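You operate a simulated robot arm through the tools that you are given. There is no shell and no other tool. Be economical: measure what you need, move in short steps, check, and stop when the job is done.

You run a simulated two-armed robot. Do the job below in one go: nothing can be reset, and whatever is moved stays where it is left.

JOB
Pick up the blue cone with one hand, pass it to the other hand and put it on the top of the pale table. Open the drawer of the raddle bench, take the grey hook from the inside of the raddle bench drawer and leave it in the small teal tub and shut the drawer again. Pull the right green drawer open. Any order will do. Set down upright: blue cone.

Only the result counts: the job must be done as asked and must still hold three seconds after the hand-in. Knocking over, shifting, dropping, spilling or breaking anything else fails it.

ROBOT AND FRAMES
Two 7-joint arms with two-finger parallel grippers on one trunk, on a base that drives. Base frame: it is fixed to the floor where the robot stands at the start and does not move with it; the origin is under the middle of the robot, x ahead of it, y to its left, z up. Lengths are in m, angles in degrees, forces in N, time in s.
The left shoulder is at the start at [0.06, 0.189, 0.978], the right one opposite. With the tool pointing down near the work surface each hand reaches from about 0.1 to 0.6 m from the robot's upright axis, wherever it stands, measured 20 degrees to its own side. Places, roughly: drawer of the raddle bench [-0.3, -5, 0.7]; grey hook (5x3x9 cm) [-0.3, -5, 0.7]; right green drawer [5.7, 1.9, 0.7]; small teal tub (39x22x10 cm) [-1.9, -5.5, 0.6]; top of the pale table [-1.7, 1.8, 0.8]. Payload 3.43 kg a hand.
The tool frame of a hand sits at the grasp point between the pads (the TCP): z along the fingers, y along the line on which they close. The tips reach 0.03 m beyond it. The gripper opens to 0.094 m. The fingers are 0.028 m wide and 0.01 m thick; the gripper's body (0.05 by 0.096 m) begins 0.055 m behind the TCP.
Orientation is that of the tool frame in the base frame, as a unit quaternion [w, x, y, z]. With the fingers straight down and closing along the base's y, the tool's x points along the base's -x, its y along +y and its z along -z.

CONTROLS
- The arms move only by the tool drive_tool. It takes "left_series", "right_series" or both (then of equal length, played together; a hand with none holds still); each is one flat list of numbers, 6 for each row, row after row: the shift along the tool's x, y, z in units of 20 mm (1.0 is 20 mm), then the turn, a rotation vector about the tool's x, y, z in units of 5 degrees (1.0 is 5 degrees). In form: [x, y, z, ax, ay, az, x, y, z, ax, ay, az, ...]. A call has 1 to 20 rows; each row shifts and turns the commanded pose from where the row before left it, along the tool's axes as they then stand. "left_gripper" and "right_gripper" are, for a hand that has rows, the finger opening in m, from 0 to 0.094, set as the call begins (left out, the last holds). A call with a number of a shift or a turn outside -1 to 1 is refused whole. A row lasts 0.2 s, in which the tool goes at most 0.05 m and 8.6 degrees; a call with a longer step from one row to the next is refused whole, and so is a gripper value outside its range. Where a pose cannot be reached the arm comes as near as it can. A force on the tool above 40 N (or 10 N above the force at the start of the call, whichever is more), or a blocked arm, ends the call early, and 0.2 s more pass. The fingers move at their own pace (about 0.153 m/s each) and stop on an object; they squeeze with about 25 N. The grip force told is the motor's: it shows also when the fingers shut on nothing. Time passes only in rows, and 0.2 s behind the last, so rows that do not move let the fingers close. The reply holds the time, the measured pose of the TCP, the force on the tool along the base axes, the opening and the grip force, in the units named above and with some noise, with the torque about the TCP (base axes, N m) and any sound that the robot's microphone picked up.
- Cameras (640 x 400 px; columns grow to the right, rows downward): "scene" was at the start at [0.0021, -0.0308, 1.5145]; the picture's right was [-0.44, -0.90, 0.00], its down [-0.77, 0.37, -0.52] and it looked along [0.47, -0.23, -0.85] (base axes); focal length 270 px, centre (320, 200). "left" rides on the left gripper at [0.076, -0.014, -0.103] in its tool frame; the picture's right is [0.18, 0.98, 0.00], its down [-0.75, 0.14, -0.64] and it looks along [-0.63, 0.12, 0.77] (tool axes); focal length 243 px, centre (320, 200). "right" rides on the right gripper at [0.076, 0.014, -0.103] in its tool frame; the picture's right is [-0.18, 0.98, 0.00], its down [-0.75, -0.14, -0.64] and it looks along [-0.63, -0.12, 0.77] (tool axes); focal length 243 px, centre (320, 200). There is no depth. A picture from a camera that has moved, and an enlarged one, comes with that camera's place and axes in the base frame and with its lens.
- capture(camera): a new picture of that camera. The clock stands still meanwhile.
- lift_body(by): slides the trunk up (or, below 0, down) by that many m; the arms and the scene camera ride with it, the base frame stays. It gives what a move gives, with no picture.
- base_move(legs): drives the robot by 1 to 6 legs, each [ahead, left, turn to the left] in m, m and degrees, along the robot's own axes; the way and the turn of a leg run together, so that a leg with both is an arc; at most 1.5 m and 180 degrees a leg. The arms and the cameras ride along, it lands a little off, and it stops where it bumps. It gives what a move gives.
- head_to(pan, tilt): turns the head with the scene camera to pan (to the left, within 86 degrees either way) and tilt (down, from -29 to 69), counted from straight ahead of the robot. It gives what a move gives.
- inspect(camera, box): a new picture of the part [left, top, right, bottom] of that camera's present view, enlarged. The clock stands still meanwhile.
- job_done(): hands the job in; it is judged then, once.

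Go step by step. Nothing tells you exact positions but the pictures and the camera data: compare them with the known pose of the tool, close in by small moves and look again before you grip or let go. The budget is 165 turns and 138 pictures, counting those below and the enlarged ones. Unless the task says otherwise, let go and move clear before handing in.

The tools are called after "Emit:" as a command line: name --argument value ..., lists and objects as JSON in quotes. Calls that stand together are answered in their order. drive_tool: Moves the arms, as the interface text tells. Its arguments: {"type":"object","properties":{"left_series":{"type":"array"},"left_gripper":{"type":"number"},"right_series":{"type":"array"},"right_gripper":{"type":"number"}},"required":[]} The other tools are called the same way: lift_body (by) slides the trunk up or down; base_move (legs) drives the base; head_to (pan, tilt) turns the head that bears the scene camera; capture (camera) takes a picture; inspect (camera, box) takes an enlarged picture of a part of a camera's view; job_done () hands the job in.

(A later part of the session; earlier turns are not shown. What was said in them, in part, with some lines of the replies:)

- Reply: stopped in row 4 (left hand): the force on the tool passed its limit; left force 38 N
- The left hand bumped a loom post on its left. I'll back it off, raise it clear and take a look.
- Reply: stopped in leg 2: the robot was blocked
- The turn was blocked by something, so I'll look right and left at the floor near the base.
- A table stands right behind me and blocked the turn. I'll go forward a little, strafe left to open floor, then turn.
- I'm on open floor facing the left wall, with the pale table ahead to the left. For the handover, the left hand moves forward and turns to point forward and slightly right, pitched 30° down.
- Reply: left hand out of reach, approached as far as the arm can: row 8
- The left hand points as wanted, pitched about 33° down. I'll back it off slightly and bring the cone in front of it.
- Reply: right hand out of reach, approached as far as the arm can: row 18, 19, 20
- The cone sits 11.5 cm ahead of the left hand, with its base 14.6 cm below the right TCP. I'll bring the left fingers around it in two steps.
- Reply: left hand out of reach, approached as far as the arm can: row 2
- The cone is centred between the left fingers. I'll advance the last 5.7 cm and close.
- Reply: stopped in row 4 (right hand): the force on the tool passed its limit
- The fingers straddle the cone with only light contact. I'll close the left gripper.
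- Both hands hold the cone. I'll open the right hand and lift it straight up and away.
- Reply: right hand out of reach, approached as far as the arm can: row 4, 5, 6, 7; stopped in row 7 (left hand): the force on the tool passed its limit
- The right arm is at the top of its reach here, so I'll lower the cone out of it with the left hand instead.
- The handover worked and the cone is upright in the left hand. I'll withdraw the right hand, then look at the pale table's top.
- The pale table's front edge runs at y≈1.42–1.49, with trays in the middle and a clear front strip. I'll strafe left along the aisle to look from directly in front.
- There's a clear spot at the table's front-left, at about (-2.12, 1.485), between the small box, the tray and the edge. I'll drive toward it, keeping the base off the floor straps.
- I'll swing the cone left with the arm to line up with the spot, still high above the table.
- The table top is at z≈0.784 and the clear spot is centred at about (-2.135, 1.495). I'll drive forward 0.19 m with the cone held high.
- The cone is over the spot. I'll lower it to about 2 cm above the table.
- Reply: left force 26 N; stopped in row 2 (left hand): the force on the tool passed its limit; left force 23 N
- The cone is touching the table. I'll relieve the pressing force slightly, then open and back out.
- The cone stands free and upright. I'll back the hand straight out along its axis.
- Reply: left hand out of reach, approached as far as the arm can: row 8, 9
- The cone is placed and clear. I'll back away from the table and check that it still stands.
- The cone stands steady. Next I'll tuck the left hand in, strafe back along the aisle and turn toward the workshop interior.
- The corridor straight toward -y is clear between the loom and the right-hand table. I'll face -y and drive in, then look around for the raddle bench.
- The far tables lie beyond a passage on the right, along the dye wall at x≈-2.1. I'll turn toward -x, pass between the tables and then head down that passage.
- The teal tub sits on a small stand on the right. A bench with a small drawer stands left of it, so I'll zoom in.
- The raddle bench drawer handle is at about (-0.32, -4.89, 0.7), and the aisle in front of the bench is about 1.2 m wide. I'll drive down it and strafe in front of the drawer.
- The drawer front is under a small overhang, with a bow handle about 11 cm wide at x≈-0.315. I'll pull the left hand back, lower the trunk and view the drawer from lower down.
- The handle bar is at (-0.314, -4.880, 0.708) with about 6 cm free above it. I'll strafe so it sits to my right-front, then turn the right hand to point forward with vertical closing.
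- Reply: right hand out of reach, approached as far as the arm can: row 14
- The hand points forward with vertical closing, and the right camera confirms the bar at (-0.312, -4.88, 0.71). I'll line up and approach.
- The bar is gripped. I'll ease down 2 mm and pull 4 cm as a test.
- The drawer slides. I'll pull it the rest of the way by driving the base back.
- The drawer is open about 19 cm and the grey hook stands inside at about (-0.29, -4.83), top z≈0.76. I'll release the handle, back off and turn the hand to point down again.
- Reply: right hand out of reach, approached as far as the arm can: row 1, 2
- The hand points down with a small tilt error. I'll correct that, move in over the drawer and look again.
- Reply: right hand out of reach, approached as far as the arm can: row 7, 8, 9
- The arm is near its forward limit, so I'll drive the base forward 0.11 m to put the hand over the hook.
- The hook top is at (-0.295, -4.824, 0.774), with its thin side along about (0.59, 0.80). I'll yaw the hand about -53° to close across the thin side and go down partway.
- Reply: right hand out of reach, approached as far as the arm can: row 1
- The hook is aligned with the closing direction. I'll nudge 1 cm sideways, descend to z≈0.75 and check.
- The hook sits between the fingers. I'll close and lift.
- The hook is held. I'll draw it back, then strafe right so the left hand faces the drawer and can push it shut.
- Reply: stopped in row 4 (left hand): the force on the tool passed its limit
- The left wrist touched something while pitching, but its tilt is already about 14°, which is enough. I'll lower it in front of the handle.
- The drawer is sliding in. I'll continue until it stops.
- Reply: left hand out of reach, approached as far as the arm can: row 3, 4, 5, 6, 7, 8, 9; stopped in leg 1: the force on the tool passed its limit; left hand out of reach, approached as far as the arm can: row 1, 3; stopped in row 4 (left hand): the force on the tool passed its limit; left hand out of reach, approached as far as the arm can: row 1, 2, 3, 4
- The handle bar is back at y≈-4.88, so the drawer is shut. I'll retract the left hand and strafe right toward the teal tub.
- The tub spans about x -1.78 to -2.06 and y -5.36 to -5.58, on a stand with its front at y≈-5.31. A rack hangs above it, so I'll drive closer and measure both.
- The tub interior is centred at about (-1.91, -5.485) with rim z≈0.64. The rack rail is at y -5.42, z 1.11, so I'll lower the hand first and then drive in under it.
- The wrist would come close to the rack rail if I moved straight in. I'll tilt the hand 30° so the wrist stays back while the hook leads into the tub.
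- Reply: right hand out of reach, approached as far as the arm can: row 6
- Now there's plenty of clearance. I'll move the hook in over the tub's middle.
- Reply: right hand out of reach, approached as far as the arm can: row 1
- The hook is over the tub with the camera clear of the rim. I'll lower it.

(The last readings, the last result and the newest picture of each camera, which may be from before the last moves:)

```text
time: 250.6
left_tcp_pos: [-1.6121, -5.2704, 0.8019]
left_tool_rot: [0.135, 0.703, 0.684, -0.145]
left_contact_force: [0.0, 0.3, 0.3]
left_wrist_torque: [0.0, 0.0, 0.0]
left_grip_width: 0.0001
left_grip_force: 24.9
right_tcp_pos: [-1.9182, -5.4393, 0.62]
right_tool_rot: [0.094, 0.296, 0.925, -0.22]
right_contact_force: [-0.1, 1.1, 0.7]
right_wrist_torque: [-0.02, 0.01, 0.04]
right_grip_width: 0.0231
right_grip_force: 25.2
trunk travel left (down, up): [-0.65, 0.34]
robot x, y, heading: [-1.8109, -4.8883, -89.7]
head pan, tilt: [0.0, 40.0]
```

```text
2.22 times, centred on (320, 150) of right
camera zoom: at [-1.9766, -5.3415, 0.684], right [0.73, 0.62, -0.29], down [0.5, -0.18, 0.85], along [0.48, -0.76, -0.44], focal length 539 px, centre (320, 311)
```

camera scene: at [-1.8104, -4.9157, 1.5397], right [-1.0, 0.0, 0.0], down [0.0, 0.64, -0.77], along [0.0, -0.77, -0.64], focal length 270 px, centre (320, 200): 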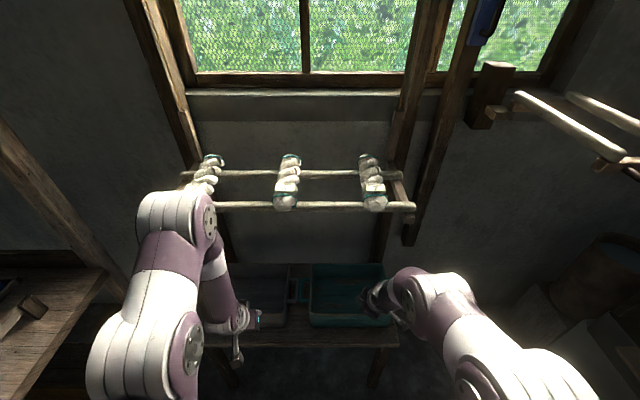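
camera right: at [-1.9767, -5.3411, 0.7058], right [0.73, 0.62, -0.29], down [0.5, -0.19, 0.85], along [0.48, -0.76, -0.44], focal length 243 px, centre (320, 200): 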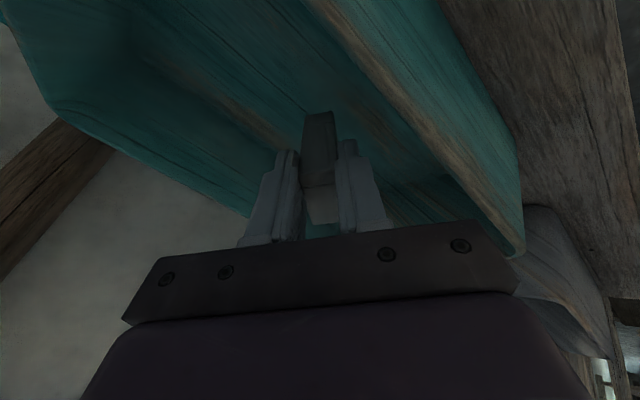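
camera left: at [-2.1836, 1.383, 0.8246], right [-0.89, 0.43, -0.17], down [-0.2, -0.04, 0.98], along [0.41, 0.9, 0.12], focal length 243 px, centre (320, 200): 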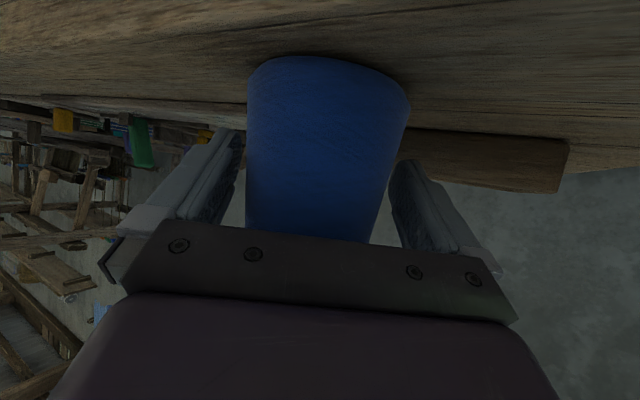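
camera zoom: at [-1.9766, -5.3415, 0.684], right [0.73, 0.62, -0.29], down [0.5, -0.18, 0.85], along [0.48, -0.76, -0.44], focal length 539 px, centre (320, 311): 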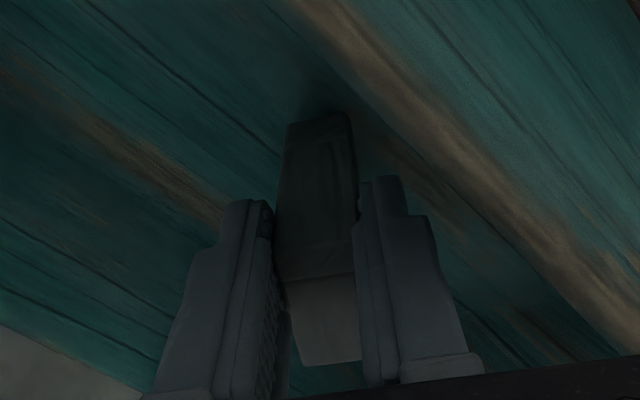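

Emit:
drive_tool --right_series '[0.053, 0.06, 0.155, 0, 0, 0, 0.053, 0.06, 0.155, 0, 0, 0]'

Emit:
drive_tool --right_series '[0.053, 0.06, 0.155, 0, 0, 0, 0.053, 0.06, 0.155, 0, 0, 0]'

Emit:
inspect --camera "right" --box '[220, 60, 420, 240]'

```text
time: 251.2
left_tcp_pos: [-1.6107, -5.2687, 0.8057]
left_tool_rot: [0.136, 0.703, 0.683, -0.146]
left_contact_force: [-0.5, -0.6, -0.8]
left_wrist_torque: [-0.02, -0.01, -0.01]
left_grip_width: 0.0002
left_grip_force: 25.3
right_tcp_pos: [-1.9171, -5.4384, 0.6162]
right_tool_rot: [0.098, 0.295, 0.924, -0.225]
right_contact_force: [0.4, 3.8, 27.3]
right_wrist_torque: [-0.49, -0.13, 0.04]
right_grip_width: 0.0233
right_grip_force: 24.9
trunk travel left (down, up): [-0.65, 0.34]
robot x, y, heading: [-1.8119, -4.8891, -89.8]
head pan, tilt: [0.0, 40.0]
```

```text
time: 251.5
left_tcp_pos: [-1.6119, -5.2705, 0.8035]
left_tool_rot: [0.135, 0.704, 0.682, -0.145]
left_contact_force: [-0.5, -0.5, 0.0]
left_wrist_torque: [-0.02, 0.01, 0.0]
left_grip_width: 0.0
left_grip_force: 24.7
right_tcp_pos: [-1.9177, -5.4421, 0.6164]
right_tool_rot: [0.099, 0.294, 0.923, -0.226]
right_contact_force: [-1.5, 4.3, 22.7]
right_wrist_torque: [-0.31, -0.02, -0.01]
right_grip_width: 0.0231
right_grip_force: 24.5
trunk travel left (down, up): [-0.65, 0.34]
robot x, y, heading: [-1.8112, -4.8907, -90.1]
head pan, tilt: [0.0, 40.0]
stopped in row 1 (right hand): the force on the tool passed its limit (the readings are from after the stop); the commanded pose is now the measured one
```

```text
2.22 times, centred on (320, 150) of right
camera zoom: at [-1.976, -5.3453, 0.6783], right [0.73, 0.62, -0.3], down [0.49, -0.17, 0.85], along [0.48, -0.77, -0.43], focal length 539 px, centre (320, 311)
```

zoom: 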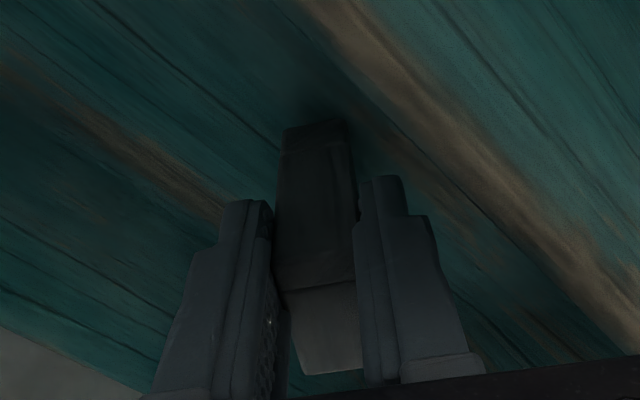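

The hook touches the tub floor. I'll release it and retract along the tool axis.

Emit:
drive_tool --right_series '[-0.03, -0.03, -0.08, 0, 0, 0]'

Emit:
drive_tool --right_series '[0, 0, 0, 0, 0, 0, 0, 0, 0, 0, 0, 0, 0, 0, 0, 0, 0, 0, 0, 0, -0.3, 0, 0, 0, 0, 0, -0.5, 0, 0, 0, 0, 0, -0.8, 0, 0, 0, 0, 0, -1, 0, 0, 0, 0, 0, -1, 0, 0, 0, 0, 0, -1, 0, 0, 0, 0, 0, -1, 0, 0, 0, 0, 0, -1, 0, 0, 0]' --right_gripper 0.07

Emit:
inspect --camera "scene" --box '[270, 230, 430, 350]'

Emit:
capture --camera "right"

```text
time: 251.9
left_tcp_pos: [-1.6103, -5.2703, 0.802]
left_tool_rot: [0.135, 0.702, 0.684, -0.144]
left_contact_force: [0.0, -0.3, -0.2]
left_wrist_torque: [0.01, 0.01, -0.04]
left_grip_width: 0.0
left_grip_force: 25.1
right_tcp_pos: [-1.9168, -5.4418, 0.6156]
right_tool_rot: [0.099, 0.294, 0.923, -0.226]
right_contact_force: [1.1, -4.6, 13.1]
right_wrist_torque: [-0.79, -0.16, 0.0]
right_grip_width: 0.023
right_grip_force: 25.1
trunk travel left (down, up): [-0.65, 0.34]
robot x, y, heading: [-1.812, -4.8902, -89.8]
head pan, tilt: [0.0, 40.0]
```

```text
time: 254.3
left_tcp_pos: [-1.6123, -5.2702, 0.8027]
left_tool_rot: [0.135, 0.702, 0.684, -0.144]
left_contact_force: [-0.4, -0.3, 0.1]
left_wrist_torque: [-0.02, 0.07, -0.01]
left_grip_width: 0.0
left_grip_force: 24.9
right_tcp_pos: [-1.9208, -5.3782, 0.7313]
right_tool_rot: [0.097, 0.294, 0.924, -0.223]
right_contact_force: [0.9, -0.2, 0.1]
right_wrist_torque: [-0.03, -0.03, -0.04]
right_grip_width: 0.0699
right_grip_force: 0.0
trunk travel left (down, up): [-0.65, 0.34]
robot x, y, heading: [-1.81, -4.8903, -89.9]
head pan, tilt: [0.0, 40.0]
```

```text
3.33 times, centred on (350, 290) of scene
camera zoom: at [-1.8102, -4.9151, 1.5397], right [-1.0, 0.0, 0.0], down [0.0, 0.64, -0.77], along [0.0, -0.77, -0.64], focal length 902 px, centre (220, -100)
```

zoom: 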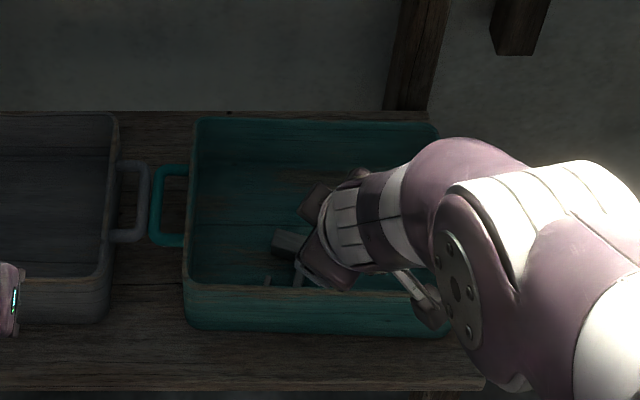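

```text
25 pictures are left
camera right: at [-1.9808, -5.2817, 0.7957], right [0.73, 0.62, -0.29], down [0.49, -0.18, 0.85], along [0.48, -0.76, -0.44], focal length 243 px, centre (320, 200)
```

right: 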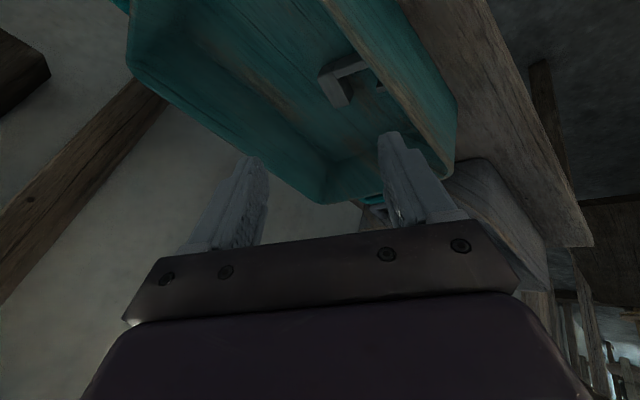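

The hook lies in the tub. I'll back off to the aisle and restore the right hand to its tucked, downward pose.

Emit:
base_move --legs '[[-0.6, 0, 0]]'

Emit:
drive_tool --right_series '[0, 0, -0.5, -0.808, 0.59, 0, 0, 0, -0.5, -0.808, 0.59, 0, 0, 0, -0.5, -0.808, 0.59, 0, 0, 0, -0.5, -0.808, 0.59, 0, 0, 0, -0.5, -0.808, 0.59, 0, 0, 0, -0.5, -0.808, 0.59, 0, 0, 0, 0, 0, 0, 0.96, 0, 0, 0, 0, 0, 0.96, 0, 0, 0, 0, 0, 0.96, 0, 0, 0, 0, 0, 0.96, 0, 0, 0, 0, 0, 0.96, 0, 0, 0, 0, 0, 0.96, 0, 0, 0, 0, 0, 0.96, 0, 0, 0, 0, 0, 0.96, 0, 0, 0, 0, 0, 0.96, 0, 0, 0, 0, 0, 0.96, 0, 0, 0, 0, 0, 0.96]' --right_gripper 0.05

Emit:
drive_tool --right_series '[0.9, 0, -0.5, 0, 0, 0, 0.9, 0, -0.5, 0, 0, 0, 0.9, 0, -0.5, 0, 0, 0, 0.9, 0, -0.5, 0, 0, 0, 0.9, 0, -0.5, 0, 0, 0, 0.9, 0, -0.5, 0, 0, 0]'

Emit:
inspect --camera "scene" --box '[220, 130, 420, 260]'

```text
time: 257.7
left_tcp_pos: [-1.6125, -4.6699, 0.8027]
left_tool_rot: [0.135, 0.701, 0.685, -0.145]
left_contact_force: [1.1, 0.8, -0.1]
left_wrist_torque: [0.0, 0.04, 0.01]
left_grip_width: 0.0
left_grip_force: 25.2
right_tcp_pos: [-1.9223, -4.7791, 0.7315]
right_tool_rot: [0.099, 0.292, 0.925, -0.223]
right_contact_force: [-0.4, 0.2, -0.3]
right_wrist_torque: [-0.01, -0.04, -0.01]
right_grip_width: 0.0701
right_grip_force: 0.2
trunk travel left (down, up): [-0.65, 0.34]
robot x, y, heading: [-1.8104, -4.2916, -89.9]
head pan, tilt: [0.0, 40.0]
```

```text
time: 261.3
left_tcp_pos: [-1.6121, -4.6705, 0.8032]
left_tool_rot: [0.135, 0.701, 0.685, -0.144]
left_contact_force: [0.1, -0.3, -0.3]
left_wrist_torque: [-0.01, -0.01, 0.01]
left_grip_width: 0.0
left_grip_force: 24.9
right_tcp_pos: [-1.9157, -4.7741, 0.7779]
right_tool_rot: [0.071, 0.688, 0.723, -0.01]
right_contact_force: [0.3, 0.8, 0.1]
right_wrist_torque: [-0.02, -0.02, -0.01]
right_grip_width: 0.0501
right_grip_force: 0.1
right hand out of reach, approached as far as the arm can: row 4, 5
trunk travel left (down, up): [-0.65, 0.34]
robot x, y, heading: [-1.8139, -4.2932, -89.7]
head pan, tilt: [0.0, 40.0]
```

```text
time: 262.7
left_tcp_pos: [-1.6117, -4.6696, 0.8037]
left_tool_rot: [0.135, 0.701, 0.685, -0.144]
left_contact_force: [-0.7, -0.3, -0.1]
left_wrist_torque: [0.0, 0.0, -0.01]
left_grip_width: 0.0
left_grip_force: 25.1
right_tcp_pos: [-1.9259, -4.6572, 0.8262]
right_tool_rot: [0.071, 0.687, 0.723, -0.012]
right_contact_force: [-0.7, -0.1, 0.0]
right_wrist_torque: [0.01, -0.01, 0.02]
right_grip_width: 0.0502
right_grip_force: 0.0
trunk travel left (down, up): [-0.65, 0.34]
robot x, y, heading: [-1.814, -4.2871, -89.8]
head pan, tilt: [0.0, 40.0]
```

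```text
3.08 times, centred on (320, 195) of scene
camera zoom: at [-1.8121, -4.3148, 1.5397], right [-1.0, -0.01, 0.0], down [0.0, 0.64, -0.77], along [0.0, -0.77, -0.64], focal length 832 px, centre (320, 215)
```

zoom: 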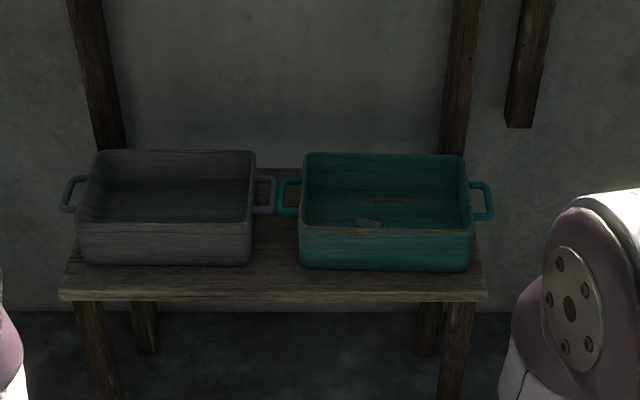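

The hook is inside the tub and everything is in place. Now I'll drive back along the known route toward the green drawer.

Emit:
base_move --legs '[[0, -0.35, 0], [-1.3, 0, 0], [-1.25, 0, 0], [0, 0, 90]]'

```text
time: 280.6
left_tcp_pos: [-1.7929, -1.5879, 0.8037]
left_tool_rot: [0.197, 0.022, 0.98, -0.009]
left_contact_force: [-0.8, 0.2, -0.2]
left_wrist_torque: [0.04, 0.0, 0.02]
left_grip_width: 0.0
left_grip_force: 25.0
right_tcp_pos: [-1.8127, -1.9022, 0.8264]
right_tool_rot: [0.058, -0.015, 0.997, 0.042]
right_contact_force: [0.5, -0.2, -1.1]
right_wrist_torque: [0.02, -0.01, 0.06]
right_grip_width: 0.05
right_grip_force: 0.1
trunk travel left (down, up): [-0.65, 0.34]
robot x, y, heading: [-2.1781, -1.7837, -0.8]
head pan, tilt: [0.0, 40.0]
```

Emit:
base_move --legs '[[0, 0.08, 0.8], [1.3, 0, 0], [0.76, 0, 0], [0, 0, 90]]'

Emit:
base_move --legs '[[1.2, 0, 0]]'

```text
time: 295.2
left_tcp_pos: [-0.3593, -1.3061, 0.8022]
left_tool_rot: [0.145, -0.685, 0.701, 0.136]
left_contact_force: [-0.1, 0.2, -0.7]
left_wrist_torque: [0.03, 0.0, -0.04]
left_grip_width: 0.0002
left_grip_force: 24.7
right_tcp_pos: [-0.0459, -1.3179, 0.8267]
right_tool_rot: [-0.011, 0.724, -0.686, -0.07]
right_contact_force: [0.1, 0.2, 0.8]
right_wrist_torque: [0.0, 0.0, 0.01]
right_grip_width: 0.0503
right_grip_force: 0.0
trunk travel left (down, up): [-0.65, 0.34]
robot x, y, heading: [-0.1575, -1.6854, 90.5]
head pan, tilt: [0.0, 40.0]
```

```text
time: 301.2
left_tcp_pos: [-0.3617, -0.1176, 0.8042]
left_tool_rot: [0.145, -0.683, 0.703, 0.135]
left_contact_force: [-0.9, 0.0, -1.0]
left_wrist_torque: [0.0, 0.02, 0.01]
left_grip_width: 0.0
left_grip_force: 25.0
right_tcp_pos: [-0.0478, -0.1312, 0.8259]
right_tool_rot: [-0.011, 0.721, -0.689, -0.071]
right_contact_force: [-0.1, -0.6, -0.3]
right_wrist_torque: [-0.02, 0.03, -0.01]
right_grip_width: 0.05
right_grip_force: 0.1
trunk travel left (down, up): [-0.65, 0.34]
robot x, y, heading: [-0.1593, -0.497, 90.1]
head pan, tilt: [0.0, 40.0]
```

Emit:
base_move --legs '[[1.3, 0, 0], [0, 0, -90]]'

Emit:
head_to --pan 0 --tilt 25

Emit:
capture --camera "scene"

```text
time: 311.6
left_tcp_pos: [0.2215, 1.0057, 0.803]
left_tool_rot: [0.197, 0.022, 0.98, -0.009]
left_contact_force: [0.3, 0.7, -0.4]
left_wrist_torque: [0.01, -0.02, -0.01]
left_grip_width: 0.0
left_grip_force: 25.0
right_tcp_pos: [0.2022, 0.6919, 0.8257]
right_tool_rot: [0.058, -0.016, 0.997, 0.041]
right_contact_force: [-0.1, 0.3, 0.1]
right_wrist_torque: [0.0, -0.02, 0.01]
right_grip_width: 0.05
right_grip_force: 0.0
trunk travel left (down, up): [-0.65, 0.34]
robot x, y, heading: [-0.1624, 0.8068, -0.5]
head pan, tilt: [0.0, 40.0]
```

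```text
time: 312.4
left_tcp_pos: [0.2203, 1.0062, 0.8029]
left_tool_rot: [0.197, 0.021, 0.98, -0.009]
left_contact_force: [0.1, 1.0, 0.1]
left_wrist_torque: [-0.01, 0.03, -0.02]
left_grip_width: 0.0
left_grip_force: 25.7
right_tcp_pos: [0.2023, 0.6924, 0.8268]
right_tool_rot: [0.057, -0.016, 0.997, 0.042]
right_contact_force: [0.4, -0.2, 0.0]
right_wrist_torque: [-0.05, -0.01, 0.03]
right_grip_width: 0.0498
right_grip_force: 0.0
trunk travel left (down, up): [-0.65, 0.34]
robot x, y, heading: [-0.1634, 0.811, -0.6]
head pan, tilt: [0.0, 25.0]
```

```text
23 pictures are left
camera scene: at [-0.1306, 0.8103, 1.563], right [-0.01, -1.0, 0.0], down [-0.42, 0.01, -0.91], along [0.91, -0.01, -0.42], focal length 270 px, centre (320, 200)
```

scene: 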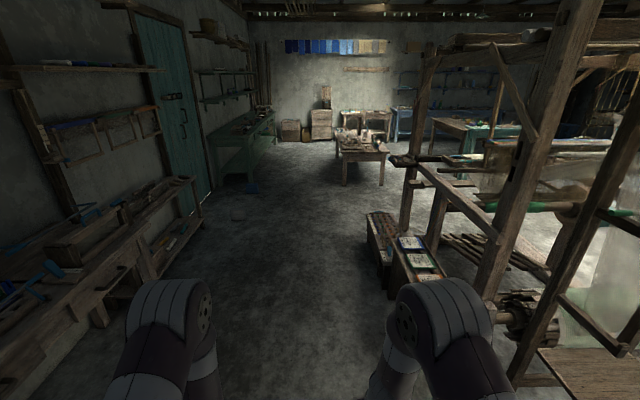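

The way ahead is clear between the wall benches and the loom side. I'll shift left to y≈1.05 and drive toward the green bench.

Emit:
base_move --legs '[[0, 0.24, 0.6], [1.5, 0, 0], [1.4, 0, 0]]'

Emit:
head_to --pan 20 --tilt 25

Emit:
capture --camera "scene"

```text
time: 327.7
left_tcp_pos: [3.0803, 1.3286, 0.8022]
left_tool_rot: [0.198, -0.013, 0.98, -0.001]
left_contact_force: [-0.1, -0.6, 0.6]
left_wrist_torque: [-0.01, 0.0, -0.01]
left_grip_width: 0.0
left_grip_force: 24.9
right_tcp_pos: [3.0853, 1.0157, 0.8257]
right_tool_rot: [0.055, -0.05, 0.996, 0.044]
right_contact_force: [-0.1, -0.9, -0.8]
right_wrist_torque: [-0.01, -0.02, 0.0]
right_grip_width: 0.05
right_grip_force: 0.0
trunk travel left (down, up): [-0.65, 0.34]
robot x, y, heading: [2.7098, 1.1078, 3.0]
head pan, tilt: [0.0, 25.0]
```

```text
time: 328.5
left_tcp_pos: [3.081, 1.3279, 0.8027]
left_tool_rot: [0.197, -0.012, 0.98, -0.001]
left_contact_force: [-0.5, 0.6, -1.1]
left_wrist_torque: [-0.01, -0.02, 0.03]
left_grip_width: 0.0
left_grip_force: 24.5
right_tcp_pos: [3.0839, 1.0134, 0.8254]
right_tool_rot: [0.056, -0.05, 0.996, 0.043]
right_contact_force: [0.1, 0.2, -0.2]
right_wrist_torque: [-0.01, 0.0, 0.03]
right_grip_width: 0.0501
right_grip_force: 0.2
trunk travel left (down, up): [-0.65, 0.34]
robot x, y, heading: [2.7117, 1.108, 3.0]
head pan, tilt: [20.0, 25.0]
```

```text
22 pictures are left
camera scene: at [2.7369, 1.1409, 1.563], right [0.39, -0.92, 0.0], down [-0.39, -0.17, -0.91], along [0.83, 0.35, -0.42], focal length 270 px, centre (320, 200)
```

scene: 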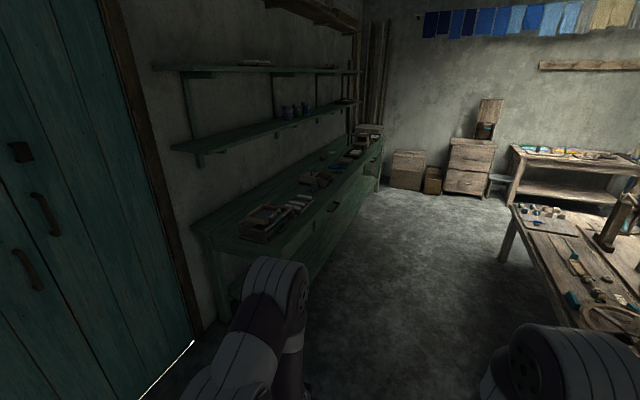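

The right green drawer's handle is near (5.6, 1.73). I'll drive on to x≈5.5, square up, and turn to face the bench.

Emit:
base_move --legs '[[0, -0.08, -3], [1.4, 0, 0], [1.38, 0, 0], [0, 0, 90]]'

Emit:
head_to --pan 0 --tilt 40

Emit:
capture --camera "scene"

```text
time: 346.4
left_tcp_pos: [5.2552, 1.4011, 0.8029]
left_tool_rot: [0.143, -0.69, 0.696, 0.136]
left_contact_force: [0.4, 0.1, -0.6]
left_wrist_torque: [0.0, -0.03, 0.0]
left_grip_width: 0.0
left_grip_force: 25.8
right_tcp_pos: [5.5689, 1.3916, 0.8262]
right_tool_rot: [-0.01, 0.729, -0.681, -0.07]
right_contact_force: [-0.2, 0.0, 0.6]
right_wrist_torque: [-0.01, 0.01, 0.0]
right_grip_width: 0.0502
right_grip_force: 0.1
trunk travel left (down, up): [-0.65, 0.34]
robot x, y, heading: [5.4637, 1.0214, 91.1]
head pan, tilt: [20.0, 25.0]
```

```text
time: 347.2
left_tcp_pos: [5.255, 1.3998, 0.8016]
left_tool_rot: [0.142, -0.69, 0.696, 0.136]
left_contact_force: [-0.1, 0.5, -0.2]
left_wrist_torque: [0.01, -0.02, 0.01]
left_grip_width: 0.0
left_grip_force: 25.1
right_tcp_pos: [5.5692, 1.3922, 0.8255]
right_tool_rot: [-0.01, 0.729, -0.681, -0.07]
right_contact_force: [0.1, 0.2, 0.0]
right_wrist_torque: [0.04, -0.03, -0.02]
right_grip_width: 0.0497
right_grip_force: 0.1
trunk travel left (down, up): [-0.65, 0.34]
robot x, y, heading: [5.4652, 1.0225, 91.4]
head pan, tilt: [0.0, 40.0]
```

```text
21 pictures are left
camera scene: at [5.4626, 1.0469, 1.5398], right [1.0, 0.02, 0.0], down [0.01, -0.64, -0.77], along [-0.02, 0.77, -0.64], focal length 270 px, centre (320, 200)
```

scene: 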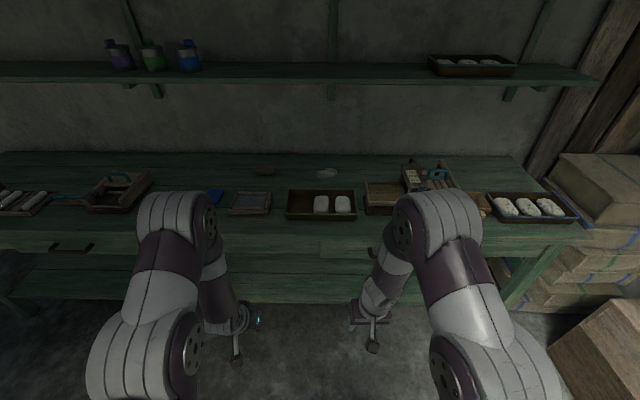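

Emit:
inspect --camera "scene" --box '[300, 200, 500, 310]'

```text
3.20 times, centred on (400, 255) of scene
camera zoom: at [5.4626, 1.0469, 1.5398], right [1.0, 0.02, 0.0], down [0.01, -0.64, -0.77], along [-0.02, 0.77, -0.64], focal length 866 px, centre (64, 24)
```

zoom: 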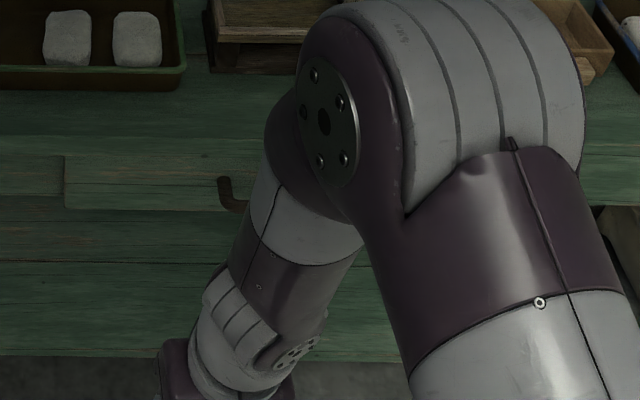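

The right drawer's handle is partly behind my arm, with its left end at about (5.645, 1.715). I'll align the base, lower the trunk and turn the right hand to point forward as before.

Emit:
base_move --legs '[[0.07, -0.1, -1.3]]'

Emit:
lift_body --by -0.2

Emit:
drive_tool --right_series '[0, 0, -0.6, 0.49, 0.65, 0.3, 0, 0, -0.6, 0.49, 0.65, 0.3, -0.86, -0.4, -0.8, 0, 0, 0, -0.86, -0.4, -0.8, 0, 0, 0, -0.86, -0.4, -0.8, 0, 0, 0, -0.86, -0.4, -0.8, 0, 0, 0, -0.86, -0.4, -0.8, 0, 0, 0, -0.86, -0.4, 0, 0, 0, 0, -0.86, -0.4, 0, 0, 0, 0, 0, 0, 0, 0, 0, 1, 0, 0, 0, 0, 0, 1, 0, 0, 0, 0, 0, 1, 0, 0, 0, 0, 0, 1, 0, 0, 0, 0, 0, 1, 0, 0, 0, 0, 0, 1, 0, 0, 0, 0, 0, 1, 0, 0, 0, 0, 0, 1, 0, 0, 0, 0, 0, 1, 0, 0, 0, 0, 0, 1, 0, 0, 0, 0, 0, 1]' --right_gripper 0.065

Emit:
drive_tool --right_series '[0, 0, 0, 0, 0, 1, 0, 0, 0, 0, 0, 1, 0, 0, 0, 0, 0, 1, 0, 0, 0, 0, 0, 1, 0, 0, 0, 0, 0, 1, 0, 0, 0, 0, 0, 1, 0, 0, 0, 0, 0, 1, 0, 0, 0, -1, 0, 0, 0, 0, 0, -1, 0, 0, 0, 0, 0, -1, 0, 0, 0, 0, 0, -1, 0, 0, 0, 0, 0, -1, 0, 0, 0, 0, 0, -1, 0, 0, 0, 0, 0, -1, 0, 0, 0, 0, 0, -1, 0, 0, 0, 0, 0, -1, 0, 0, 0, 0, 0, -1, 0, 0, 0, 0, 0, -1, 0, 0, 0, 0, 0, -1, 0, 0, 0, 0, 0, -1, 0, 0]'

Emit:
drive_tool --right_series '[0, 0, 0, -1, 0, 0, 0, 0, 0, -1, 0, 0, 0, 0, 0, -1, 0, 0, 0, 0, 0, -1, 0, 0, 0, 0, 0, -1, 0, 0, 0, 0, 0, 0, 0, 0]'

Emit:
capture --camera "right"

Emit:
capture --camera "scene"

```text
time: 348.5
left_tcp_pos: [5.3657, 1.4759, 0.8027]
left_tool_rot: [0.145, -0.682, 0.704, 0.134]
left_contact_force: [0.1, -0.3, 0.1]
left_wrist_torque: [-0.03, -0.03, 0.01]
left_grip_width: 0.0
left_grip_force: 24.9
right_tcp_pos: [5.6804, 1.4619, 0.8266]
right_tool_rot: [-0.011, 0.721, -0.689, -0.071]
right_contact_force: [-0.4, 0.0, 0.0]
right_wrist_torque: [0.0, 0.04, 0.01]
right_grip_width: 0.0501
right_grip_force: 0.0
trunk travel left (down, up): [-0.65, 0.34]
robot x, y, heading: [5.5626, 1.0934, 90.3]
head pan, tilt: [0.0, 40.0]
```

```text
time: 350.6
left_tcp_pos: [5.3658, 1.4764, 0.6037]
left_tool_rot: [0.145, -0.682, 0.704, 0.134]
left_contact_force: [-0.1, 0.5, -0.6]
left_wrist_torque: [-0.01, 0.02, -0.02]
left_grip_width: 0.0
left_grip_force: 24.9
right_tcp_pos: [5.6794, 1.4602, 0.6253]
right_tool_rot: [-0.011, 0.721, -0.689, -0.071]
right_contact_force: [0.5, 0.4, 0.1]
right_wrist_torque: [-0.02, 0.01, 0.0]
right_grip_width: 0.0501
right_grip_force: 0.0
trunk travel left (down, up): [-0.45, 0.54]
robot x, y, heading: [5.5629, 1.0951, 89.9]
head pan, tilt: [0.0, 40.0]
```

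```text
time: 354.8
left_tcp_pos: [5.3662, 1.4751, 0.6034]
left_tool_rot: [0.145, -0.682, 0.705, 0.134]
left_contact_force: [-0.4, 0.3, -0.6]
left_wrist_torque: [0.01, 0.0, 0.04]
left_grip_width: 0.0001
left_grip_force: 25.1
right_tcp_pos: [5.7753, 1.5514, 0.6842]
right_tool_rot: [0.075, -0.282, 0.957, 0.001]
right_contact_force: [-0.4, 0.1, -0.3]
right_wrist_torque: [0.0, -0.02, 0.01]
right_grip_width: 0.0649
right_grip_force: 0.0
right hand out of reach, approached as far as the arm can: row 1, 2, 3, 4, 5, 6, 7
trunk travel left (down, up): [-0.45, 0.54]
robot x, y, heading: [5.5605, 1.0958, 90.0]
head pan, tilt: [0.0, 40.0]
```

```text
time: 359.0
left_tcp_pos: [5.3663, 1.4768, 0.6023]
left_tool_rot: [0.144, -0.682, 0.704, 0.135]
left_contact_force: [-0.2, 0.7, 0.4]
left_wrist_torque: [-0.01, 0.03, 0.0]
left_grip_width: 0.0
left_grip_force: 25.0
right_tcp_pos: [5.7824, 1.717, 0.8758]
right_tool_rot: [0.068, -0.023, 0.833, 0.549]
right_contact_force: [-0.8, -0.2, 0.4]
right_wrist_torque: [-0.01, 0.02, 0.03]
right_grip_width: 0.0648
right_grip_force: 0.0
right hand out of reach, approached as far as the arm can: row 14, 15, 16, 17, 18, 19, 20
trunk travel left (down, up): [-0.45, 0.54]
robot x, y, heading: [5.5655, 1.0947, 90.0]
head pan, tilt: [0.0, 40.0]
```

```text
time: 360.4
left_tcp_pos: [5.3651, 1.4769, 0.6031]
left_tool_rot: [0.145, -0.682, 0.704, 0.135]
left_contact_force: [1.1, -0.3, -0.2]
left_wrist_torque: [0.0, 0.01, -0.01]
left_grip_width: 0.0
left_grip_force: 24.8
right_tcp_pos: [5.764, 1.7446, 0.9901]
right_tool_rot: [0.025, -0.065, 0.724, 0.686]
right_contact_force: [0.5, 0.0, -0.1]
right_wrist_torque: [0.01, 0.0, 0.02]
right_grip_width: 0.0652
right_grip_force: 0.0
right hand out of reach, approached as far as the arm can: row 1, 2, 3, 4, 5
trunk travel left (down, up): [-0.45, 0.54]
robot x, y, heading: [5.5659, 1.0923, 90.1]
head pan, tilt: [0.0, 40.0]
```

```text
19 pictures are left
camera right: at [5.6915, 1.6381, 1.0025], right [0.06, 0.06, 1.0], down [0.8, -0.6, -0.01], along [0.6, 0.79, -0.08], focal length 243 px, centre (320, 200)
```

right: 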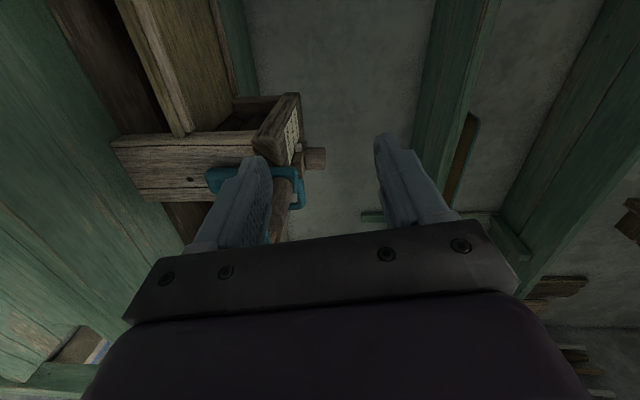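

```text
18 pictures are left
camera scene: at [5.564, 1.1184, 1.3397], right [1.0, 0.0, 0.0], down [0.0, -0.64, -0.77], along [0.0, 0.77, -0.64], focal length 270 px, centre (320, 200)
```

scene: 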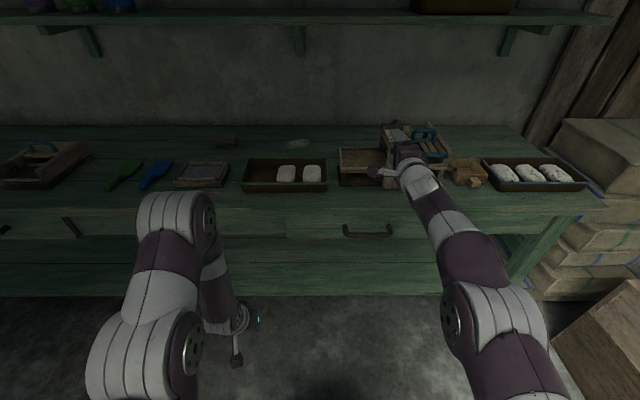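

The arm wandered high while reorienting, though with no contact. The hand now points forward with vertical closing, so I'll back it off and bring it down in steps.

Emit:
drive_tool --right_series '[0, 0, -1, 0, 0, 0, 0, 0, -1, 0, 0, 0, 0, 0, 0, 0, 0, 0]'

```text
time: 361.2
left_tcp_pos: [5.3645, 1.4757, 0.6026]
left_tool_rot: [0.145, -0.683, 0.703, 0.134]
left_contact_force: [1.1, -0.7, -0.5]
left_wrist_torque: [0.01, 0.01, 0.02]
left_grip_width: 0.0002
left_grip_force: 24.8
right_tcp_pos: [5.7839, 1.7403, 0.9913]
right_tool_rot: [0.062, -0.037, 0.688, 0.722]
right_contact_force: [-0.4, 0.2, -0.6]
right_wrist_torque: [0.0, 0.01, 0.01]
right_grip_width: 0.0653
right_grip_force: 0.0
right hand out of reach, approached as far as the arm can: row 1, 2
trunk travel left (down, up): [-0.45, 0.54]
robot x, y, heading: [5.5594, 1.0943, 90.1]
head pan, tilt: [0.0, 40.0]
```

The arm is stuck in a poor posture. I'll undo the pitch the way it came, to bring the hand back in front of the bench.

Emit:
drive_tool --right_series '[0, 0, 1, 0, 0, 0, 0, 0, 1, 0, 0, 0, 0, 0, 0, 1, 0, 0, 0, 0, 0, 1, 0, 0, 0, 0, 0, 1, 0, 0, 0, 0, 0, 1, 0, 0, 0, 0, 0, 1, 0, 0, 0, 0, 0, 1, 0, 0, 0, 0, 0, 1, 0, 0, 0, 0, 0, 1, 0, 0]'

Emit:
drive_tool --right_series '[0, 0, 0, 1, 0, 0, 0, 0, 0, 1, 0, 0, 0, 0, 0, 1, 0, 0, 0, 0, 0, 1, 0, 0, 0, 0, 0, 1, 0, 0, 0, 0, 0, 1, 0, 0, 0, 0, 0, 1, 0, 0, 0, 0, 0, 1, 0, 0, 0, 0, 0, 1, 0, 0, 0, 0, 0, 1, 0, 0, 0, 0, 0, 0, 0, 0]'

```text
time: 361.9
left_tcp_pos: [5.3664, 1.4699, 0.6065]
left_tool_rot: [0.147, -0.68, 0.705, 0.137]
left_contact_force: [-0.1, 0.2, -0.4]
left_wrist_torque: [0.02, 0.02, 0.0]
left_grip_width: 0.0001
left_grip_force: 25.6
right_tcp_pos: [5.7883, 1.7684, 0.991]
right_tool_rot: [0.065, -0.034, 0.697, 0.714]
right_contact_force: [0.0, -54.3, -0.2]
right_wrist_torque: [-2.3, -0.01, -1.08]
right_grip_width: 0.0643
right_grip_force: 0.1
trunk travel left (down, up): [-0.45, 0.54]
robot x, y, heading: [5.5627, 1.0912, 89.8]
head pan, tilt: [0.0, 40.0]
stopped in row 3 (right hand): the force on the tool passed its limit (the readings are from after the stop); the commanded pose is now the measured one
```

```text
time: 364.3
left_tcp_pos: [5.3655, 1.4735, 0.6043]
left_tool_rot: [0.145, -0.682, 0.705, 0.134]
left_contact_force: [0.0, 0.9, -0.8]
left_wrist_torque: [-0.01, -0.02, -0.02]
left_grip_width: 0.0
left_grip_force: 24.6
right_tcp_pos: [5.8021, 1.7733, 0.9844]
right_tool_rot: [0.101, 0.018, 0.913, 0.395]
right_contact_force: [-0.5, -0.2, 1.0]
right_wrist_torque: [-0.01, 0.0, -0.01]
right_grip_width: 0.0651
right_grip_force: 0.1
right hand out of reach, approached as far as the arm can: row 6, 7, 8
trunk travel left (down, up): [-0.45, 0.54]
robot x, y, heading: [5.5636, 1.0937, 90.0]
head pan, tilt: [0.0, 40.0]
```

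Emit:
capture --camera "scene"

```text
17 pictures are left
camera scene: at [5.5641, 1.1172, 1.3397], right [1.0, 0.0, 0.0], down [0.0, -0.64, -0.77], along [0.0, 0.77, -0.64], focal length 270 px, centre (320, 200)
```

scene: 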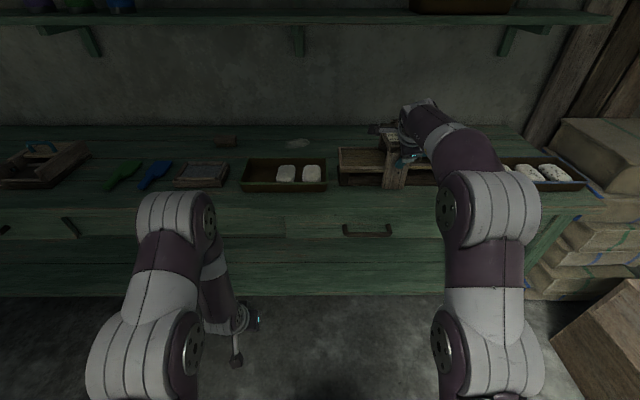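

I'll lift a little, then bring the hand straight back toward me, clear of the bench.

Emit:
drive_tool --right_series '[-0.17, 0.72, -0.67, 0, 0, 0, -0.113, -0.687, -0.718, 0, 0, 0, -0.113, -0.687, -0.718, 0, 0, 0, -0.113, -0.687, -0.718, 0, 0, 0, -0.113, -0.687, -0.718, 0, 0, 0, -0.113, -0.687, -0.718, 0, 0, 0, -0.113, -0.687, -0.718, 0, 0, 0, -0.113, -0.687, -0.718, 0, 0, 0, -0.113, -0.687, -0.718, 0, 0, 0, -0.113, -0.687, -0.718, 0, 0, 0, -0.113, -0.687, -0.718, 0, 0, 0, -0.113, -0.687, -0.718, 0, 0, 0, -0.113, -0.687, -0.718, 0, 0, 0]'

Emit:
capture --camera "scene"

```text
time: 367.1
left_tcp_pos: [5.3659, 1.4749, 0.6025]
left_tool_rot: [0.145, -0.681, 0.705, 0.134]
left_contact_force: [-0.1, -0.5, -0.4]
left_wrist_torque: [0.01, -0.01, 0.0]
left_grip_width: 0.0001
left_grip_force: 25.3
right_tcp_pos: [5.8011, 1.5328, 1.0046]
right_tool_rot: [0.102, 0.018, 0.912, 0.396]
right_contact_force: [0.8, 0.1, -0.3]
right_wrist_torque: [0.03, -0.02, 0.01]
right_grip_width: 0.0649
right_grip_force: 0.0
trunk travel left (down, up): [-0.45, 0.54]
robot x, y, heading: [5.5627, 1.0903, 90.1]
head pan, tilt: [0.0, 40.0]
```

```text
16 pictures are left
camera scene: at [5.564, 1.1166, 1.3397], right [1.0, 0.0, 0.0], down [0.0, -0.64, -0.77], along [0.0, 0.77, -0.64], focal length 270 px, centre (320, 200)
```

scene: 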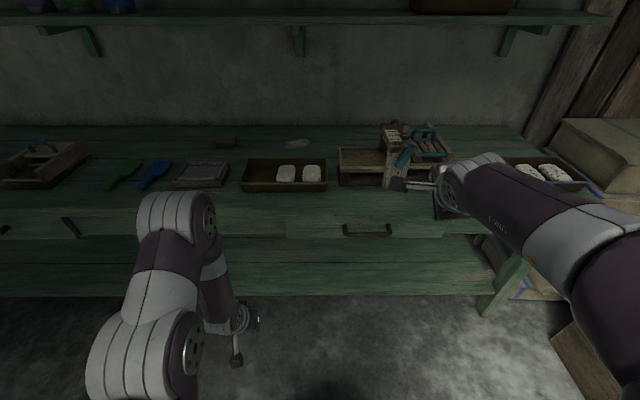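

Control of the right arm is back and it's clear of the bench. I'll lower it in front of the drawer with the same orientation.

Emit:
drive_tool --right_series '[0.17, -0.725, 0.668, 0, 0, 0, 0.17, -0.725, 0.668, 0, 0, 0, 0.17, -0.725, 0.668, 0, 0, 0, 0.17, -0.725, 0.668, 0, 0, 0, 0.17, -0.725, 0.668, 0, 0, 0, 0.17, -0.725, 0.668, 0, 0, 0, 0.17, -0.725, 0.668, 0, 0, 0, 0.17, -0.725, 0.668, 0, 0, 0, 0.17, -0.725, 0.668, 0, 0, 0, 0.17, -0.725, 0.668, 0, 0, 0, 0, 0, 0, 0, 0, 0]'

```text
time: 369.5
left_tcp_pos: [5.3652, 1.4752, 0.6038]
left_tool_rot: [0.144, -0.682, 0.705, 0.134]
left_contact_force: [0.0, -0.6, 0.0]
left_wrist_torque: [0.0, -0.03, -0.01]
left_grip_width: 0.0
left_grip_force: 25.0
right_tcp_pos: [5.8009, 1.5347, 0.8035]
right_tool_rot: [0.102, 0.019, 0.913, 0.395]
right_contact_force: [0.8, 0.1, 0.5]
right_wrist_torque: [-0.02, -0.02, 0.01]
right_grip_width: 0.0648
right_grip_force: 0.0
trunk travel left (down, up): [-0.45, 0.54]
robot x, y, heading: [5.5645, 1.0925, 89.5]
head pan, tilt: [0.0, 40.0]
```

Emit:
drive_tool --right_series '[0, 0, 0, -0.956, 0.224, 0.153, 0, 0, 0, -0.956, 0.224, 0.153, 0, 0, 0, -0.956, 0.224, 0.153, 0, 0, 0, -0.956, 0.224, 0.153, 0, 0, 0, -0.956, 0.224, 0.153, 0, 0, 0, -0.956, 0.224, 0.153, 0, 0, 0, -0.956, 0.224, 0.153, 0, 0, 0, -0.956, 0.224, 0.153, 0, 0, 0, -0.956, 0.224, 0.153, 0, 0, 0, 0, 0, 0]'

Emit:
capture --camera "right"

```text
time: 371.7
left_tcp_pos: [5.3652, 1.4756, 0.6044]
left_tool_rot: [0.145, -0.682, 0.704, 0.135]
left_contact_force: [-1.0, 0.4, -0.7]
left_wrist_torque: [0.02, 0.01, -0.02]
left_grip_width: 0.0
left_grip_force: 24.8
right_tcp_pos: [5.8021, 1.5349, 0.8037]
right_tool_rot: [0.0, -0.001, 0.707, 0.707]
right_contact_force: [0.0, -0.3, -0.3]
right_wrist_torque: [-0.01, -0.01, 0.01]
right_grip_width: 0.065
right_grip_force: 0.1
trunk travel left (down, up): [-0.45, 0.54]
robot x, y, heading: [5.5628, 1.0923, 89.9]
head pan, tilt: [0.0, 40.0]
```

```text
15 pictures are left
camera right: at [5.725, 1.4312, 0.8206], right [0.18, 0.0, 0.98], down [0.75, -0.64, -0.14], along [0.63, 0.77, -0.12], focal length 243 px, centre (320, 200)
```

right: 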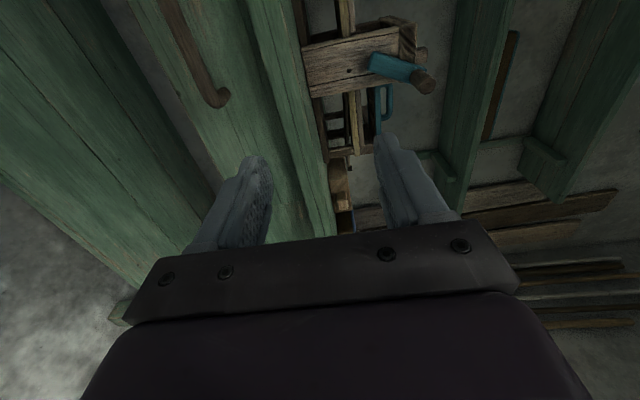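

The orientation is right and the bar is at (5.722, 1.748, 0.674). I'll line up and approach.

Emit:
drive_tool --right_series '[0.571, -0.914, 0, 0, 0, 0, 0.571, -0.914, 0, 0, 0, 0, 0.571, -0.914, 0, 0, 0, 0, 0.571, -0.914, 0, 0, 0, 0, 0.571, -0.914, 0, 0, 0, 0, 0.571, -0.914, 0, 0, 0, 0, 0.571, -0.914, 0, 0, 0, 0, 0, 0, 1, 0, 0, 0, 0, 0, 1, 0, 0, 0, 0, 0, 1, 0, 0, 0, 0, 0, 1, 0, 0, 0, 0, 0, 1, 0, 0, 0, 0, 0, 1, 0, 0, 0, 0, 0, 0, 0, 0, 0]'

Emit:
capture --camera "right"

```text
time: 374.7
left_tcp_pos: [5.3669, 1.4736, 0.6036]
left_tool_rot: [0.145, -0.681, 0.705, 0.133]
left_contact_force: [-0.5, 0.4, 0.3]
left_wrist_torque: [0.02, -0.02, 0.0]
left_grip_width: 0.0
left_grip_force: 25.5
right_tcp_pos: [5.7236, 1.6546, 0.6751]
right_tool_rot: [0.0, -0.002, 0.707, 0.707]
right_contact_force: [-0.5, -0.5, -0.3]
right_wrist_torque: [0.0, -0.01, -0.03]
right_grip_width: 0.065
right_grip_force: 0.1
trunk travel left (down, up): [-0.45, 0.54]
robot x, y, heading: [5.5634, 1.0933, 89.6]
head pan, tilt: [0.0, 40.0]
```

```text
14 pictures are left
camera right: at [5.6457, 1.5517, 0.6911], right [0.18, 0.0, 0.98], down [0.75, -0.64, -0.14], along [0.63, 0.77, -0.12], focal length 243 px, centre (320, 200)
```

right: 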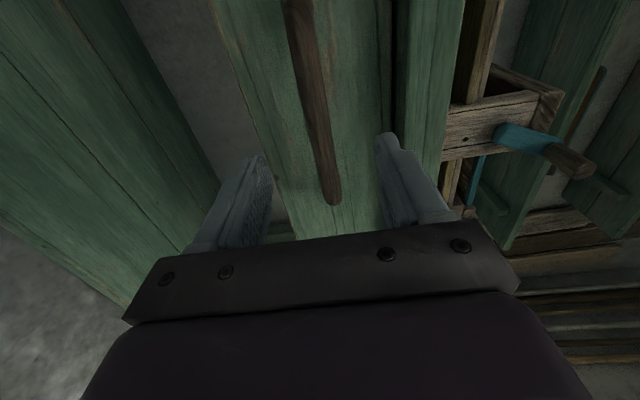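

The bar is centred between the fingers. I'll advance and close.

Emit:
drive_tool --right_series '[0, 0, 1, 0, 0, 0, 0, 0, 1, 0, 0, 0, 0, 0, 1, 0, 0, 0, 0, 0, 0.85, 0, 0, 0, 0, 0, 0, 0, 0, 0]'

Emit:
drive_tool --right_series '[0, 0, 0, 0, 0, 0, 0, 0, 0, 0, 0, 0, 0, 0, 0, 0, 0, 0]' --right_gripper 0.0

```text
time: 375.9
left_tcp_pos: [5.3659, 1.4739, 0.6029]
left_tool_rot: [0.145, -0.682, 0.705, 0.134]
left_contact_force: [-0.8, -0.1, -0.5]
left_wrist_torque: [0.0, -0.01, 0.03]
left_grip_width: 0.0
left_grip_force: 25.6
right_tcp_pos: [5.7198, 1.731, 0.6762]
right_tool_rot: [-0.002, 0.0, 0.707, 0.707]
right_contact_force: [0.4, 0.1, -0.1]
right_wrist_torque: [0.06, -0.01, 0.0]
right_grip_width: 0.065
right_grip_force: 0.0
trunk travel left (down, up): [-0.45, 0.54]
robot x, y, heading: [5.5625, 1.0917, 90.1]
head pan, tilt: [0.0, 40.0]
```

```text
time: 376.7
left_tcp_pos: [5.3659, 1.4747, 0.6031]
left_tool_rot: [0.144, -0.682, 0.704, 0.134]
left_contact_force: [-0.1, 0.2, 0.1]
left_wrist_torque: [0.02, 0.0, -0.04]
left_grip_width: 0.0002
left_grip_force: 24.7
right_tcp_pos: [5.7204, 1.7317, 0.6746]
right_tool_rot: [0.0, -0.001, 0.708, 0.706]
right_contact_force: [-1.2, -0.7, -8.5]
right_wrist_torque: [-0.06, 0.09, -0.15]
right_grip_width: 0.0222
right_grip_force: 44.7
trunk travel left (down, up): [-0.45, 0.54]
robot x, y, heading: [5.5649, 1.0933, 89.9]
head pan, tilt: [0.0, 40.0]
```

Emit:
drive_tool --right_series '[0, 0, -0.4, 0, 0, 0, 0, 0, -0.5, 0, 0, 0, 0, 0, -0.5, 0, 0, 0, 0, 0, -0.6, 0, 0, 0]'

Emit:
base_move --legs '[[-0.2, 0, 0]]'

Emit:
capture --camera "scene"

```text
time: 377.7
left_tcp_pos: [5.3644, 1.4745, 0.6021]
left_tool_rot: [0.145, -0.682, 0.704, 0.134]
left_contact_force: [0.2, 0.1, -0.2]
left_wrist_torque: [0.05, 0.0, 0.03]
left_grip_width: 0.0001
left_grip_force: 24.9
right_tcp_pos: [5.7202, 1.6917, 0.6739]
right_tool_rot: [0.0, -0.004, 0.708, 0.706]
right_contact_force: [-18.4, -0.8, -17.3]
right_wrist_torque: [-0.04, 0.22, -0.27]
right_grip_width: 0.0221
right_grip_force: 45.1
trunk travel left (down, up): [-0.45, 0.54]
robot x, y, heading: [5.5644, 1.0942, 89.8]
head pan, tilt: [0.0, 40.0]
```

```text
time: 379.4
left_tcp_pos: [5.3644, 1.2801, 0.6035]
left_tool_rot: [0.145, -0.68, 0.706, 0.133]
left_contact_force: [0.8, 0.7, 1.1]
left_wrist_torque: [0.0, 0.0, 0.03]
left_grip_width: 0.0
left_grip_force: 25.3
right_tcp_pos: [5.7212, 1.4946, 0.6753]
right_tool_rot: [-0.002, -0.003, 0.71, 0.705]
right_contact_force: [-3.2, -1.5, -1.0]
right_wrist_torque: [-0.16, 0.06, -0.39]
right_grip_width: 0.0222
right_grip_force: 44.8
trunk travel left (down, up): [-0.45, 0.54]
robot x, y, heading: [5.5658, 0.8989, 89.7]
head pan, tilt: [0.0, 40.0]
stopped in leg 1: the force on the tool passed its limit (the readings are from after the stop); the commanded pose is now the measured one
```

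```text
13 pictures are left
camera scene: at [5.5627, 0.9224, 1.3399], right [1.0, 0.0, 0.0], down [0.0, -0.64, -0.77], along [0.0, 0.77, -0.64], focal length 270 px, centre (320, 200)
```

scene: 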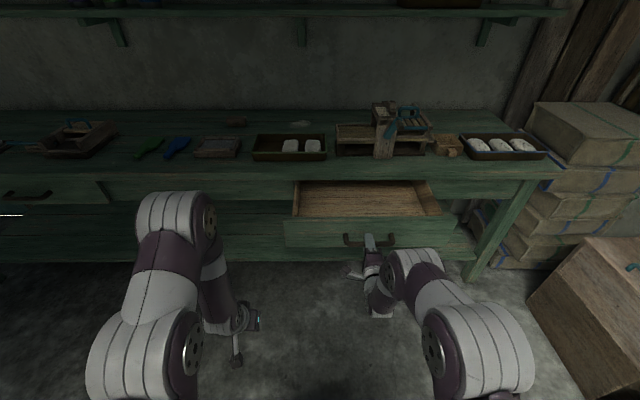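

The drawer is open about 24 cm, at its stop. I'll release the handle, back off, and check the bench items I may have touched.

Emit:
drive_tool --right_series '[0, 0, 0, 0, 0, 0, 0, 0, 0, 0, 0, 0, 0, 0, -0.5, 0, 0, 0, 0, 0, -0.8, 0, 0, 0, 0, 0, -0.8, 0, 0, 0, 0, 0, -0.8, 0, 0, 0]' --right_gripper 0.065

Emit:
base_move --legs '[[-0.12, 0, 0]]'

Emit:
inspect --camera "scene" --box '[270, 80, 480, 220]'

```text
time: 380.8
left_tcp_pos: [5.3648, 1.2795, 0.6039]
left_tool_rot: [0.144, -0.681, 0.705, 0.134]
left_contact_force: [0.4, -0.1, 0.2]
left_wrist_torque: [0.02, 0.04, -0.07]
left_grip_width: 0.0003
left_grip_force: 25.0
right_tcp_pos: [5.7193, 1.4364, 0.6758]
right_tool_rot: [-0.001, -0.002, 0.709, 0.705]
right_contact_force: [-0.8, 0.0, -0.2]
right_wrist_torque: [0.01, -0.03, -0.03]
right_grip_width: 0.0652
right_grip_force: 0.1
trunk travel left (down, up): [-0.45, 0.54]
robot x, y, heading: [5.5659, 0.8962, 89.9]
head pan, tilt: [0.0, 40.0]
```

```text
time: 382.0
left_tcp_pos: [5.365, 1.159, 0.6035]
left_tool_rot: [0.146, -0.681, 0.705, 0.134]
left_contact_force: [0.9, 0.1, -0.3]
left_wrist_torque: [-0.01, -0.01, -0.01]
left_grip_width: 0.0001
left_grip_force: 25.2
right_tcp_pos: [5.7193, 1.3172, 0.676]
right_tool_rot: [-0.002, -0.003, 0.709, 0.705]
right_contact_force: [-0.8, -1.3, -0.5]
right_wrist_torque: [0.01, 0.0, 0.01]
right_grip_width: 0.0648
right_grip_force: 0.0
trunk travel left (down, up): [-0.45, 0.54]
robot x, y, heading: [5.5601, 0.776, 89.9]
head pan, tilt: [0.0, 40.0]
```

```text
2.86 times, centred on (375, 150) of scene
camera zoom: at [5.5624, 0.8002, 1.3398], right [1.0, 0.0, 0.0], down [0.0, -0.64, -0.77], along [0.0, 0.77, -0.64], focal length 773 px, centre (163, 343)
```

zoom: 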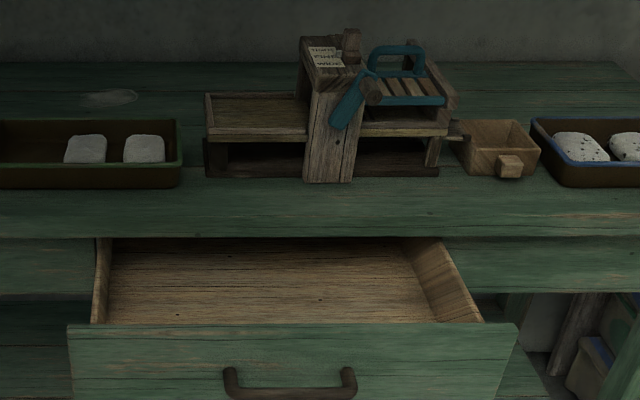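

The drawer stays open, the bench apparatus looks upright and intact, and both hands are clear. All parts of the job are done, so I'm handing in.

Emit:
job_done

```text
The job is handed in.
```

I handed the job in with all three parts done, but two things may have moved slightly.

- **Blue cone:** picked up with the right hand, passed to the left, and left standing upright at the front-left of the pale table.
- **Grey hook:** taken from the raddle bench drawer and left in the small teal tub. I pushed the drawer shut again.
- **Right green drawer:** pulled open about 24 cm, to its stop.

- **Teal tub:** it slid about 1 cm when I pressed the hook down into it.
- **Green bench:** my right hand bumped something there (about 54 N), most likely the small wooden rack. It looked upright and intact afterwards, but I could not rule out a slight shift.
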